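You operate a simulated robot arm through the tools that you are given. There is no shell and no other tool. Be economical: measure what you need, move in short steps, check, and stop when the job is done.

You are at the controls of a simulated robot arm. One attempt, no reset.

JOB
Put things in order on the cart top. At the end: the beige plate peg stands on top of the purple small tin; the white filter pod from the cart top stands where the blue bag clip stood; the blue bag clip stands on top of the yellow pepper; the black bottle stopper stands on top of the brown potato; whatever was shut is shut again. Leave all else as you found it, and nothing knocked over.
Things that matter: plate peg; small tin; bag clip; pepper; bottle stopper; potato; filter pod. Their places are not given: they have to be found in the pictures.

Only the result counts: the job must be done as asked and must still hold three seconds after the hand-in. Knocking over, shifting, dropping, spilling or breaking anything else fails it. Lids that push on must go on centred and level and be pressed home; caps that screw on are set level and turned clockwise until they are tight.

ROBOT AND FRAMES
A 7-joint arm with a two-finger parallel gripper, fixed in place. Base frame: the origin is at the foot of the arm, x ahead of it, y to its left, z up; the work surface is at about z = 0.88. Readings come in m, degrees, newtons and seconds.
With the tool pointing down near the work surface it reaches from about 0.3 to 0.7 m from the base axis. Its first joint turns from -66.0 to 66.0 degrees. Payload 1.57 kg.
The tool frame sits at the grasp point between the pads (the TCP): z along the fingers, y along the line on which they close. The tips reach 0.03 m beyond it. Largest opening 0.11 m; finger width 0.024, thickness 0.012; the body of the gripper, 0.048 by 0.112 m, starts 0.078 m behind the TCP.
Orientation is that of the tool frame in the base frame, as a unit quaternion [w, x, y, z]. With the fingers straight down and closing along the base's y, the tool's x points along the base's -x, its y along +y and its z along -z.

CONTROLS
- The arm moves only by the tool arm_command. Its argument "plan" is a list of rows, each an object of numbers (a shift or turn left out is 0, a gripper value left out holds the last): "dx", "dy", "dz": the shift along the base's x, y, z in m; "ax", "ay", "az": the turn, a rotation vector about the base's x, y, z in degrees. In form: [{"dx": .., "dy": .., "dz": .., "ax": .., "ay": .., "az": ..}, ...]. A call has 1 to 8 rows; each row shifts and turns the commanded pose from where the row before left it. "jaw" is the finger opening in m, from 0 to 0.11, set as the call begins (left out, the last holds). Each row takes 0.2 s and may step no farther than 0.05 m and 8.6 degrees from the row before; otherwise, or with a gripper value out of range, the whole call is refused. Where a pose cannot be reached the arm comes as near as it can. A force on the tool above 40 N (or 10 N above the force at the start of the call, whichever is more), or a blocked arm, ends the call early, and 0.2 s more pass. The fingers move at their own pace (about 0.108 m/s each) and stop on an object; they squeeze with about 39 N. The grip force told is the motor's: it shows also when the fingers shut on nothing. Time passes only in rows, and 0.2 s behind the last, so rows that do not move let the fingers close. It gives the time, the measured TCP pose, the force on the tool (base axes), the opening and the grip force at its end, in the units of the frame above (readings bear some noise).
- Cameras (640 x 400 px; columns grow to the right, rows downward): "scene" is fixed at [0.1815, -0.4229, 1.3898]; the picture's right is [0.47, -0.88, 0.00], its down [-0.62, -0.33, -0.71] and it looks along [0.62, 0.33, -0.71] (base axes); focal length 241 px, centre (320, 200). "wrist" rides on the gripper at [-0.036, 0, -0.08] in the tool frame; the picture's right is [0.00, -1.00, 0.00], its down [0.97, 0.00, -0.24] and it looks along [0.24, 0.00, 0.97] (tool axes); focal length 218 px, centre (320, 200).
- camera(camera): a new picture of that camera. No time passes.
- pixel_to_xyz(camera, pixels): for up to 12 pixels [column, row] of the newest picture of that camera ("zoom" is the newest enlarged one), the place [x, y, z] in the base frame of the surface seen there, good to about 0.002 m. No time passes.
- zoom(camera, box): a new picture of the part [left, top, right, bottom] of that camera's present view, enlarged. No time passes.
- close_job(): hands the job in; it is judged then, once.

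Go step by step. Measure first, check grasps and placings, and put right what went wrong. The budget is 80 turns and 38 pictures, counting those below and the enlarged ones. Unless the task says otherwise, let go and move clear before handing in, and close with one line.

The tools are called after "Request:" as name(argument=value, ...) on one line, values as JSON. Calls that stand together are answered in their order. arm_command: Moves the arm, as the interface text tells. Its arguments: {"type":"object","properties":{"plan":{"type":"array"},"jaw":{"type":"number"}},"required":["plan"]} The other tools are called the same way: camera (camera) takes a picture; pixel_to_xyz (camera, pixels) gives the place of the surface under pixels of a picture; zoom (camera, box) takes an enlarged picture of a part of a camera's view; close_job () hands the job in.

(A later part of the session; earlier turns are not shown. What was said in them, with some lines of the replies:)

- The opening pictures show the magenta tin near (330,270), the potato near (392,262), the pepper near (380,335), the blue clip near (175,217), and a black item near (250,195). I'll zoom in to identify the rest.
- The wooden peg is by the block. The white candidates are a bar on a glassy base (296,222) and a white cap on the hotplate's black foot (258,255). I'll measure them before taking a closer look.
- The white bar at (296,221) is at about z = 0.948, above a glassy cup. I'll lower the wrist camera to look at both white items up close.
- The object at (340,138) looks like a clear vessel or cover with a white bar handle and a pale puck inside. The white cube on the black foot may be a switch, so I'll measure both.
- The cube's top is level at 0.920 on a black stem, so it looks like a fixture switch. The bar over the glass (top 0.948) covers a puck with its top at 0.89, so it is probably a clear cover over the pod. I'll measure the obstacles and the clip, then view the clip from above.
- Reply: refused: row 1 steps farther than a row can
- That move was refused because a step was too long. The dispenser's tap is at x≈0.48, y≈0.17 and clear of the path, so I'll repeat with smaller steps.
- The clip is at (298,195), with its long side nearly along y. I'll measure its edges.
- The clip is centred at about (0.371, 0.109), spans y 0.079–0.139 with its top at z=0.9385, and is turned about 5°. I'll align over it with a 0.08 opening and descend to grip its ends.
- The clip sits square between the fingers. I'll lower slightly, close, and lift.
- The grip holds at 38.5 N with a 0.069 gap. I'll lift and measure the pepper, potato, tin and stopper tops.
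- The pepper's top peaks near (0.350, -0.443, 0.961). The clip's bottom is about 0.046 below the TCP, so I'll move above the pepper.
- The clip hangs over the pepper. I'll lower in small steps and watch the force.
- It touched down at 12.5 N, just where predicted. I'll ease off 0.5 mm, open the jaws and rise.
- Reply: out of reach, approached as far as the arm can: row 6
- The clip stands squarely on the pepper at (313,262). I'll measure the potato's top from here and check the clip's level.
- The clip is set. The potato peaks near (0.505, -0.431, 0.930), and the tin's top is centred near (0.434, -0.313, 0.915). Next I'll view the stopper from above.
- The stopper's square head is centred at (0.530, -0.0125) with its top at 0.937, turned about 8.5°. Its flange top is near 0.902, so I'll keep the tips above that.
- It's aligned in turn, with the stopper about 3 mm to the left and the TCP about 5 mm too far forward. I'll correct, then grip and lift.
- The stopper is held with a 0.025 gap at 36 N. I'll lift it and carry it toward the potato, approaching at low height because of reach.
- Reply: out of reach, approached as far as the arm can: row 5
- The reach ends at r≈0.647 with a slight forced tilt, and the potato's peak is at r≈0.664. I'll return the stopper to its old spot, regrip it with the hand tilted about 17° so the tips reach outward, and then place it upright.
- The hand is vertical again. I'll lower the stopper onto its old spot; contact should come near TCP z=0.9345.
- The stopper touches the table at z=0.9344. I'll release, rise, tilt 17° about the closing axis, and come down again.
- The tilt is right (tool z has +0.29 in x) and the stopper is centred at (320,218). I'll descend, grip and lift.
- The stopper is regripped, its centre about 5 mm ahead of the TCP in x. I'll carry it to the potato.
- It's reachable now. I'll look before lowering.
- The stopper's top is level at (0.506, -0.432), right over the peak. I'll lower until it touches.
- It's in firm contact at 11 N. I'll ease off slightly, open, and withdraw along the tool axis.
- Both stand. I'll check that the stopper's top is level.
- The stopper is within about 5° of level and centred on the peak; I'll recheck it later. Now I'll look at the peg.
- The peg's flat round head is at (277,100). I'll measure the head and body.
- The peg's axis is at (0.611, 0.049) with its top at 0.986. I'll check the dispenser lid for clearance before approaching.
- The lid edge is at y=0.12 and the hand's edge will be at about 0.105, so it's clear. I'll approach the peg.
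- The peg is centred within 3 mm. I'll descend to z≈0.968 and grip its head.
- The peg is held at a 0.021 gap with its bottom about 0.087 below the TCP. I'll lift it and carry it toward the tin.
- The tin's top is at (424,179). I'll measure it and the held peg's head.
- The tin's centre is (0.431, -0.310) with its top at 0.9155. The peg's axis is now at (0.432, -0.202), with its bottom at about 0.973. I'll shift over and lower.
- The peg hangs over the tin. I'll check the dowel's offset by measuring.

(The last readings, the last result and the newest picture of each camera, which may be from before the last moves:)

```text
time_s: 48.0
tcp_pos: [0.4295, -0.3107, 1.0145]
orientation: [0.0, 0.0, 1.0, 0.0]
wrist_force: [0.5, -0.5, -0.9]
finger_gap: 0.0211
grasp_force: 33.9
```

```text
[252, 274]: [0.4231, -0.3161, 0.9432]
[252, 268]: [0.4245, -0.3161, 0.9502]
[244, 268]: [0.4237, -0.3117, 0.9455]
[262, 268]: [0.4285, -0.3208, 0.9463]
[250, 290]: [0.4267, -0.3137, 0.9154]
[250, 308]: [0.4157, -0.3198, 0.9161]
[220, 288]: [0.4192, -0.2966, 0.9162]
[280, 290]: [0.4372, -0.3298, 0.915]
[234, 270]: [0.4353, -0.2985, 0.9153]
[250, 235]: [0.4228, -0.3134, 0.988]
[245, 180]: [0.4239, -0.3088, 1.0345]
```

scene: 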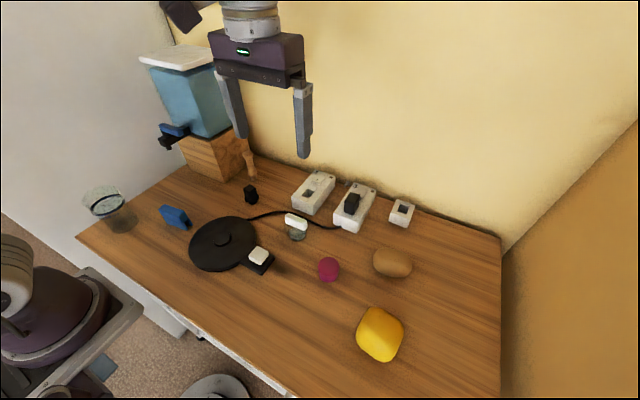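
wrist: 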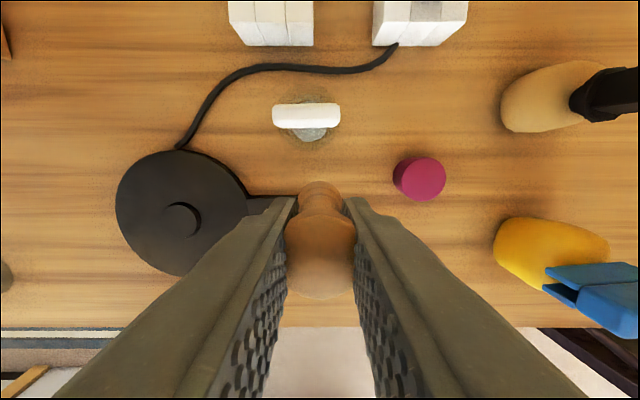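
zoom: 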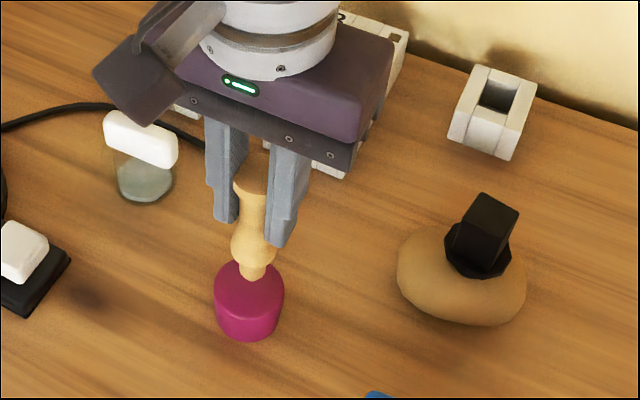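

The dowel's axis agrees with the tin's centre within about 2 mm. I'll lower to contact.

Request:
arm_command(plan=[{"dz": -0.006}, {"dz": -0.003}, {"dz": -0.001}, {}])

Request:
arm_command(plan=[{"dz": -0.001}, {"dz": -0.001}, {}])

```text
time_s: 49.0
tcp_pos: [0.4331, -0.3103, 1.0063]
orientation: [0.0, 0.0, 1.0, 0.0]
wrist_force: [-0.8, -0.1, 0.6]
finger_gap: 0.0209
grasp_force: 34.4
```

```text
time_s: 49.8
tcp_pos: [0.4338, -0.3108, 1.0046]
orientation: [0.001, -0.001, 1.0, 0.001]
wrist_force: [0.4, 0.6, 0.1]
finger_gap: 0.0211
grasp_force: 34.4
```

Request:
arm_command(plan=[{"dz": -0.001}, {"dz": -0.0005}, {}])

Request:
arm_command(plan=[{"dz": -0.0005}, {}])

```text
time_s: 50.6
tcp_pos: [0.4311, -0.3094, 1.0035]
orientation: [0.0, 0.0, 1.0, 0.0]
wrist_force: [0.5, -0.6, 0.1]
finger_gap: 0.0211
grasp_force: 34.7
```

```text
time_s: 51.2
tcp_pos: [0.4318, -0.3106, 1.0029]
orientation: [0.0, 0.0, 1.0, 0.0]
wrist_force: [0.1, -0.1, -0.3]
finger_gap: 0.021
grasp_force: 34.7
```

Request:
arm_command(plan=[{"dz": -0.001}, {}])

Request:
arm_command(plan=[{"dz": -0.0005}, {}])

```text
time_s: 51.8
tcp_pos: [0.4323, -0.3097, 1.0016]
orientation: [0.0, 0.0, 1.0, 0.0]
wrist_force: [0.0, 0.4, 0.1]
finger_gap: 0.0212
grasp_force: 34.1
```

```text
time_s: 52.4
tcp_pos: [0.4325, -0.3099, 1.0021]
orientation: [-0.001, 0.0, 1.0, 0.0]
wrist_force: [-0.3, -0.4, -0.2]
finger_gap: 0.021
grasp_force: 34.6
```

Request:
arm_command(plan=[{"dz": -0.001}, {}])

Request:
arm_command(plan=[{"dz": -0.0007}, {}])

```text
time_s: 53.0
tcp_pos: [0.4326, -0.3099, 1.0014]
orientation: [0.001, -0.001, 1.0, -0.002]
wrist_force: [-2.9, 1.9, 20.9]
finger_gap: 0.0211
grasp_force: 34.6
```

```text
time_s: 53.6
tcp_pos: [0.4322, -0.3112, 1.0013]
orientation: [0.001, 0.0, 1.0, -0.002]
wrist_force: [0.5, -0.1, 21.5]
finger_gap: 0.0211
grasp_force: 33.7
```

It's in contact at 21 N. I'll ease up 1 mm of command, then open and rise straight up.

Request:
arm_command(plan=[{"dz": 0.001}, {}])

Request:
arm_command(plan=[{}, {}, {"dz": 0.02}, {"dz": 0.03}, {"dz": 0.03}, {"dz": 0.02, "dy": 0.03}, {"dy": 0.045}, {"dy": 0.035}], jaw=0.06)

Request:
camera(camera="wrist")

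```text
time_s: 54.2
tcp_pos: [0.4331, -0.3097, 1.0018]
orientation: [0.002, 0.0, 1.0, -0.001]
wrist_force: [3.1, 0.2, 15.9]
finger_gap: 0.021
grasp_force: 34.4
```

```text
time_s: 56.0
tcp_pos: [0.4304, -0.1982, 1.1024]
orientation: [-0.001, 0.0, 1.0, 0.0]
wrist_force: [0.6, 0.5, -0.1]
finger_gap: 0.0597
grasp_force: 0.1
```

```text
8 pictures are left
```

wrist: 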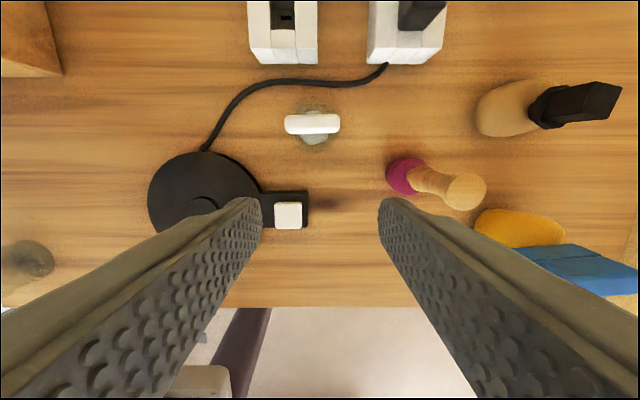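

The peg stands on the tin. Now I'll measure the white bar at (312,124) and the puck below it precisely.

Request:
pixel_to_xyz(camera="wrist", pixels=[[312, 124], [286, 124], [339, 124], [312, 116], [312, 131], [312, 109], [312, 140], [312, 144], [288, 132], [337, 131], [288, 117], [337, 116]])

```text
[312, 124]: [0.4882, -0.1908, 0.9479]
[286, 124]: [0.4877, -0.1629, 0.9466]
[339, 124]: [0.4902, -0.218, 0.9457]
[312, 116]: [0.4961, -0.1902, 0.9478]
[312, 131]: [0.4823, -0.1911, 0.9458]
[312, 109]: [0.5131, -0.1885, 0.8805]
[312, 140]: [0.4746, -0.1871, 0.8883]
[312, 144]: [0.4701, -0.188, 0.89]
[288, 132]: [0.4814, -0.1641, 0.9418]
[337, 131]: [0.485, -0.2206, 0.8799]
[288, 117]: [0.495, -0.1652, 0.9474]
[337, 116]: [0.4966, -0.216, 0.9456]
```

The bar is centred at (0.489, -0.1905), spans y -0.162 to -0.219, and its top is 0.948. I'll grip its ends with the tips just at its underside.

Request:
arm_command(plan=[{"dx": 0.03, "dy": 0.008, "dz": -0.03, "az": 2.6}, {"dx": 0.0285, "dz": -0.03}, {"dz": -0.04}, {"dz": -0.035}, {"dz": -0.008}, {}], jaw=0.085)

Request:
camera(camera="wrist")

```text
time_s: 57.4
tcp_pos: [0.4895, -0.1929, 0.958]
orientation: [0.0, -0.023, 1.0, -0.001]
wrist_force: [-0.5, -0.1, 0.5]
finger_gap: 0.0852
grasp_force: 0.2
```

```text
7 pictures are left
```

wrist: 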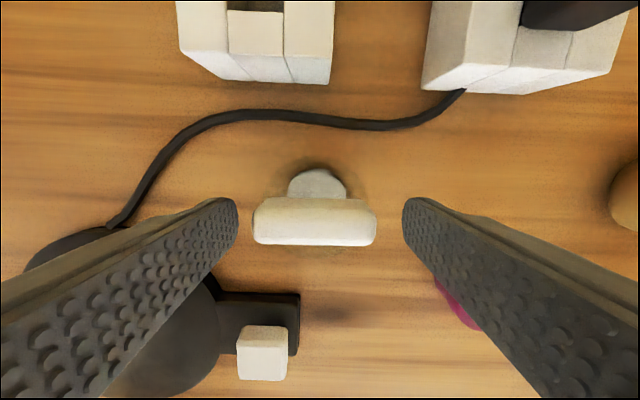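

The bar sits centred between the fingers. I'll close and lift just 1.5 cm to see what comes up.

Request:
arm_command(plan=[{"dy": 0.0015, "dz": -0.001}, {}, {}, {}, {"dz": 0.008}, {"dz": 0.007}, {}], jaw=0.0)

Request:
zoom(camera="scene", box=[260, 180, 350, 260])

```text
time_s: 59.0
tcp_pos: [0.4898, -0.1892, 0.9726]
orientation: [0.0, -0.022, 1.0, 0.0]
wrist_force: [-0.1, -0.5, -1.3]
finger_gap: 0.0563
grasp_force: 39.3
```

```text
5.00 times, centred on (305, 220) of scene
```

zoom: 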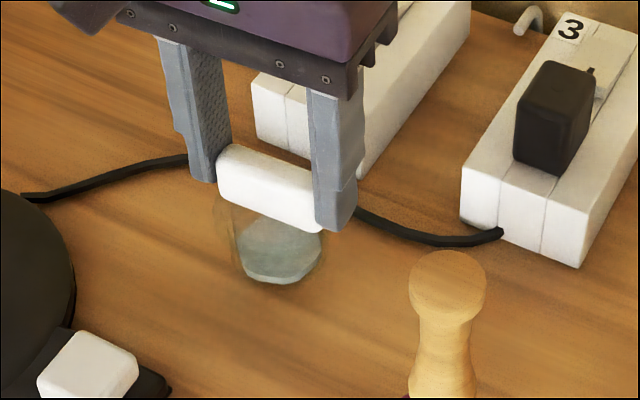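

Request:
pixel_to_xyz(camera="zoom", pixels=[[280, 245], [270, 260], [300, 255], [280, 272], [270, 180], [270, 300]])

```text
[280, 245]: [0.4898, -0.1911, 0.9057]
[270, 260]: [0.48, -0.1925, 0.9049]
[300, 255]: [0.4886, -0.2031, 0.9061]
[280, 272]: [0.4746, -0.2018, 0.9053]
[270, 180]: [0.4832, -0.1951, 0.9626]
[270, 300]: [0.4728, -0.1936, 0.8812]
```

The puck rose with the bar (0.889 to 0.905), so the bar, clear body and disc are one object: the pod. I'll double-check that the white cube is a fixture before going on.

Request:
pixel_to_xyz(camera="zoom", pixels=[[40, 385], [60, 392], [95, 392], [128, 378], [138, 362], [135, 372], [110, 390], [145, 378], [125, 385], [120, 392]])

Request:
pixel_to_xyz(camera="wrist", pixels=[[262, 330], [262, 340], [262, 360], [262, 376], [240, 335], [286, 335], [262, 322], [240, 330]])

```text
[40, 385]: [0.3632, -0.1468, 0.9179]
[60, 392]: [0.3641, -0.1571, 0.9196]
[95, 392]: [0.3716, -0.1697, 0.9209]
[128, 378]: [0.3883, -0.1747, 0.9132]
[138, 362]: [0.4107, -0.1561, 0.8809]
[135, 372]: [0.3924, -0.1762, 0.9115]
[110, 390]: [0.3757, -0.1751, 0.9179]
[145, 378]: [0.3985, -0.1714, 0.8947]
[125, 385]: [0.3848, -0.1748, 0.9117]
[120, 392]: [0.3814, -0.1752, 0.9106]
```

```text
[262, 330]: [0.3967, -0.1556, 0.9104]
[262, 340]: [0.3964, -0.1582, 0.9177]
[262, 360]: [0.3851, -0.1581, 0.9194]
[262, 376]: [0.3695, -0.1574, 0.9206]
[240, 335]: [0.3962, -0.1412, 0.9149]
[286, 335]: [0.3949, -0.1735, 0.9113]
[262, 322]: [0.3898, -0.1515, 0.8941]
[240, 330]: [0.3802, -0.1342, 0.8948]
```

The cube overhangs its foot (the gap between 0.895 and 0.910 is open), so it's a fixture switch. I'll carry the pod to the clip's old place, (0.372, 0.108).

Request:
arm_command(plan=[{"dz": 0.03}, {"dz": 0.03}, {}])

Request:
arm_command(plan=[{"dx": -0.0147, "dy": 0.0372}, {"dx": -0.0147, "dy": 0.0372}, {"dx": -0.0147, "dy": 0.0372}, {"dx": -0.0147, "dy": 0.0372}, {"dx": -0.0147, "dy": 0.0372}, {"dx": -0.0147, "dy": 0.0372}, {"dx": -0.0147, "dy": 0.0372}, {"dx": -0.0147, "dy": 0.0372}])

Request:
arm_command(plan=[{"dz": -0.03}, {"dz": -0.03}, {}])

```text
time_s: 59.8
tcp_pos: [0.4902, -0.1911, 1.0308]
orientation: [0.0, -0.023, 1.0, 0.0]
wrist_force: [-1.2, 0.5, -0.4]
finger_gap: 0.057
grasp_force: 38.9
```

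```text
time_s: 61.6
tcp_pos: [0.3739, 0.1078, 1.0328]
orientation: [0.0, -0.023, 1.0, 0.0]
wrist_force: [-0.4, 0.9, -1.4]
finger_gap: 0.0568
grasp_force: 39.1
```

```text
time_s: 62.4
tcp_pos: [0.3745, 0.108, 0.9706]
orientation: [0.0, -0.022, 1.0, 0.0]
wrist_force: [-0.2, 0.1, -1.0]
finger_gap: 0.0565
grasp_force: 39.1
```

The pod is about 1.4 cm above its spot. I'll lower gently to contact near z=0.957.

Request:
arm_command(plan=[{"dx": -0.001, "dz": -0.008}, {"dz": -0.004}, {"dz": -0.001}])

Request:
arm_command(plan=[{"dz": -0.001}, {}])

Request:
arm_command(plan=[{"dz": -0.0005}, {}])

```text
time_s: 63.2
tcp_pos: [0.3728, 0.1066, 0.9579]
orientation: [0.0, -0.024, 1.0, 0.0]
wrist_force: [0.2, -0.4, -0.9]
finger_gap: 0.0568
grasp_force: 38.4
```

```text
time_s: 63.8
tcp_pos: [0.3724, 0.1062, 0.9574]
orientation: [0.0, -0.023, 1.0, 0.0]
wrist_force: [0.6, -0.7, -0.2]
finger_gap: 0.0567
grasp_force: 39.4
```

```text
time_s: 64.4
tcp_pos: [0.3721, 0.1077, 0.9573]
orientation: [0.001, -0.024, 1.0, 0.0]
wrist_force: [0.3, 0.3, -0.2]
finger_gap: 0.0566
grasp_force: 38.8
```

Request:
arm_command(plan=[{"dz": -0.0007}, {}])

Request:
arm_command(plan=[{"dz": -0.0005}, {}])

```text
time_s: 65.0
tcp_pos: [0.3721, 0.1077, 0.9569]
orientation: [0.001, -0.023, 1.0, 0.0]
wrist_force: [-1.1, 7.1, 18.9]
finger_gap: 0.0564
grasp_force: 39.4
```

```text
time_s: 65.6
tcp_pos: [0.373, 0.1072, 0.9558]
orientation: [0.001, -0.023, 1.0, 0.001]
wrist_force: [0.1, 6.0, 34.1]
finger_gap: 0.0568
grasp_force: 39.2
```

It's in firm contact with the table. I'll ease up 1 mm, release, rise and take a picture.

Request:
arm_command(plan=[{"dz": 0.001}, {}])

Request:
arm_command(plan=[{}, {}, {"dz": 0.02}, {"dz": 0.04}, {"dz": 0.045}, {"dz": 0.045}], jaw=0.085)

Request:
camera(camera="scene")

```text
time_s: 66.2
tcp_pos: [0.3721, 0.1057, 0.9576]
orientation: [-0.001, -0.023, 1.0, -0.001]
wrist_force: [1.8, 1.9, 4.4]
finger_gap: 0.0567
grasp_force: 39.0
```

```text
time_s: 67.6
tcp_pos: [0.3751, 0.1072, 1.1087]
orientation: [0.001, -0.024, 1.0, 0.0]
wrist_force: [-0.1, -0.3, -0.1]
finger_gap: 0.0852
grasp_force: 0.1
```

```text
5 pictures are left
```

scene: 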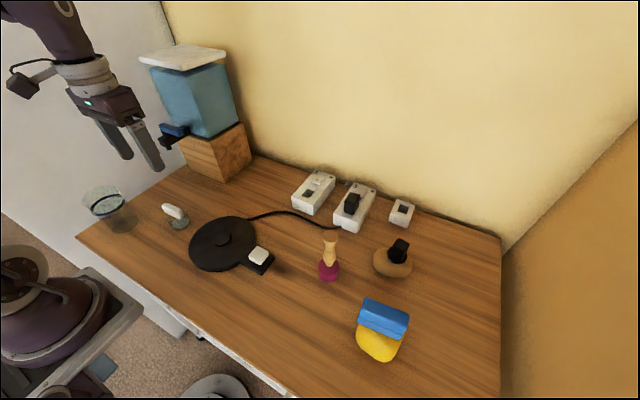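

Everything is in place. I'll do one last check for level and centring on the stopper and pod.

Request:
zoom(camera="scene", box=[300, 220, 430, 300])

Request:
zoom(camera="scene", box=[145, 190, 205, 240])

Request:
pixel_to_xyz(camera="scene", pixels=[[398, 240], [407, 243], [405, 250], [395, 247], [400, 245], [171, 207], [184, 213], [180, 224], [331, 236], [385, 310]])

```text
4.92 times, centred on (365, 260) of scene
```

zoom: 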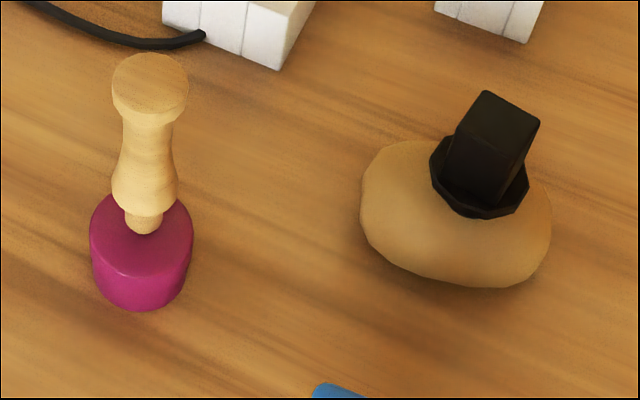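

```text
8.00 times, centred on (175, 215) of scene
```

zoom: 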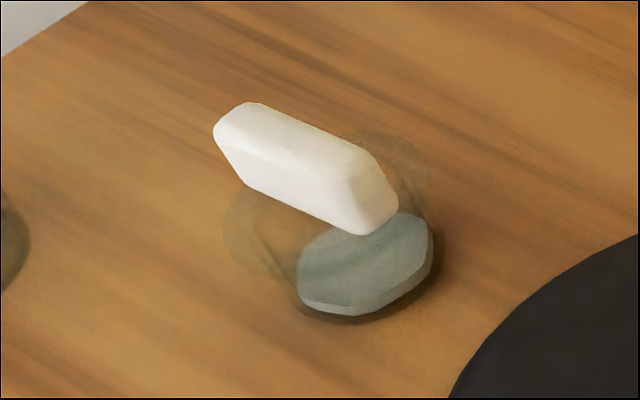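

```text
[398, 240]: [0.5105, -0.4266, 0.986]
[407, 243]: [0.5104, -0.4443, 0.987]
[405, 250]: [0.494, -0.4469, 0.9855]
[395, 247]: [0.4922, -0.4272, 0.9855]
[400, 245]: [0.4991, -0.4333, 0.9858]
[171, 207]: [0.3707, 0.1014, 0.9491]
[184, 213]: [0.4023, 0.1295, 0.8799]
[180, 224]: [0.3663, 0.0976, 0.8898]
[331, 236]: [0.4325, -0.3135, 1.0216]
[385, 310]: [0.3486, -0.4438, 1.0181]
```

The stopper's top is level (0.9855–0.987), the peg is centred on the tin, the clip is on the pepper, and the pod stands on the clip's old spot. The hand is clear, so I'm handing in.

Request:
close_job()

```text
The job is handed in.
```

I moved all four things, and the last picture showed each standing where you asked: the peg on the tin, the clip on the pepper, the stopper on the potato, and the pod where the clip stood. I found nothing that had to be opened, so there was nothing to shut again. I took the white-handled piece with the clear body as the filter pod, since the other white item was a switch on the black plate.
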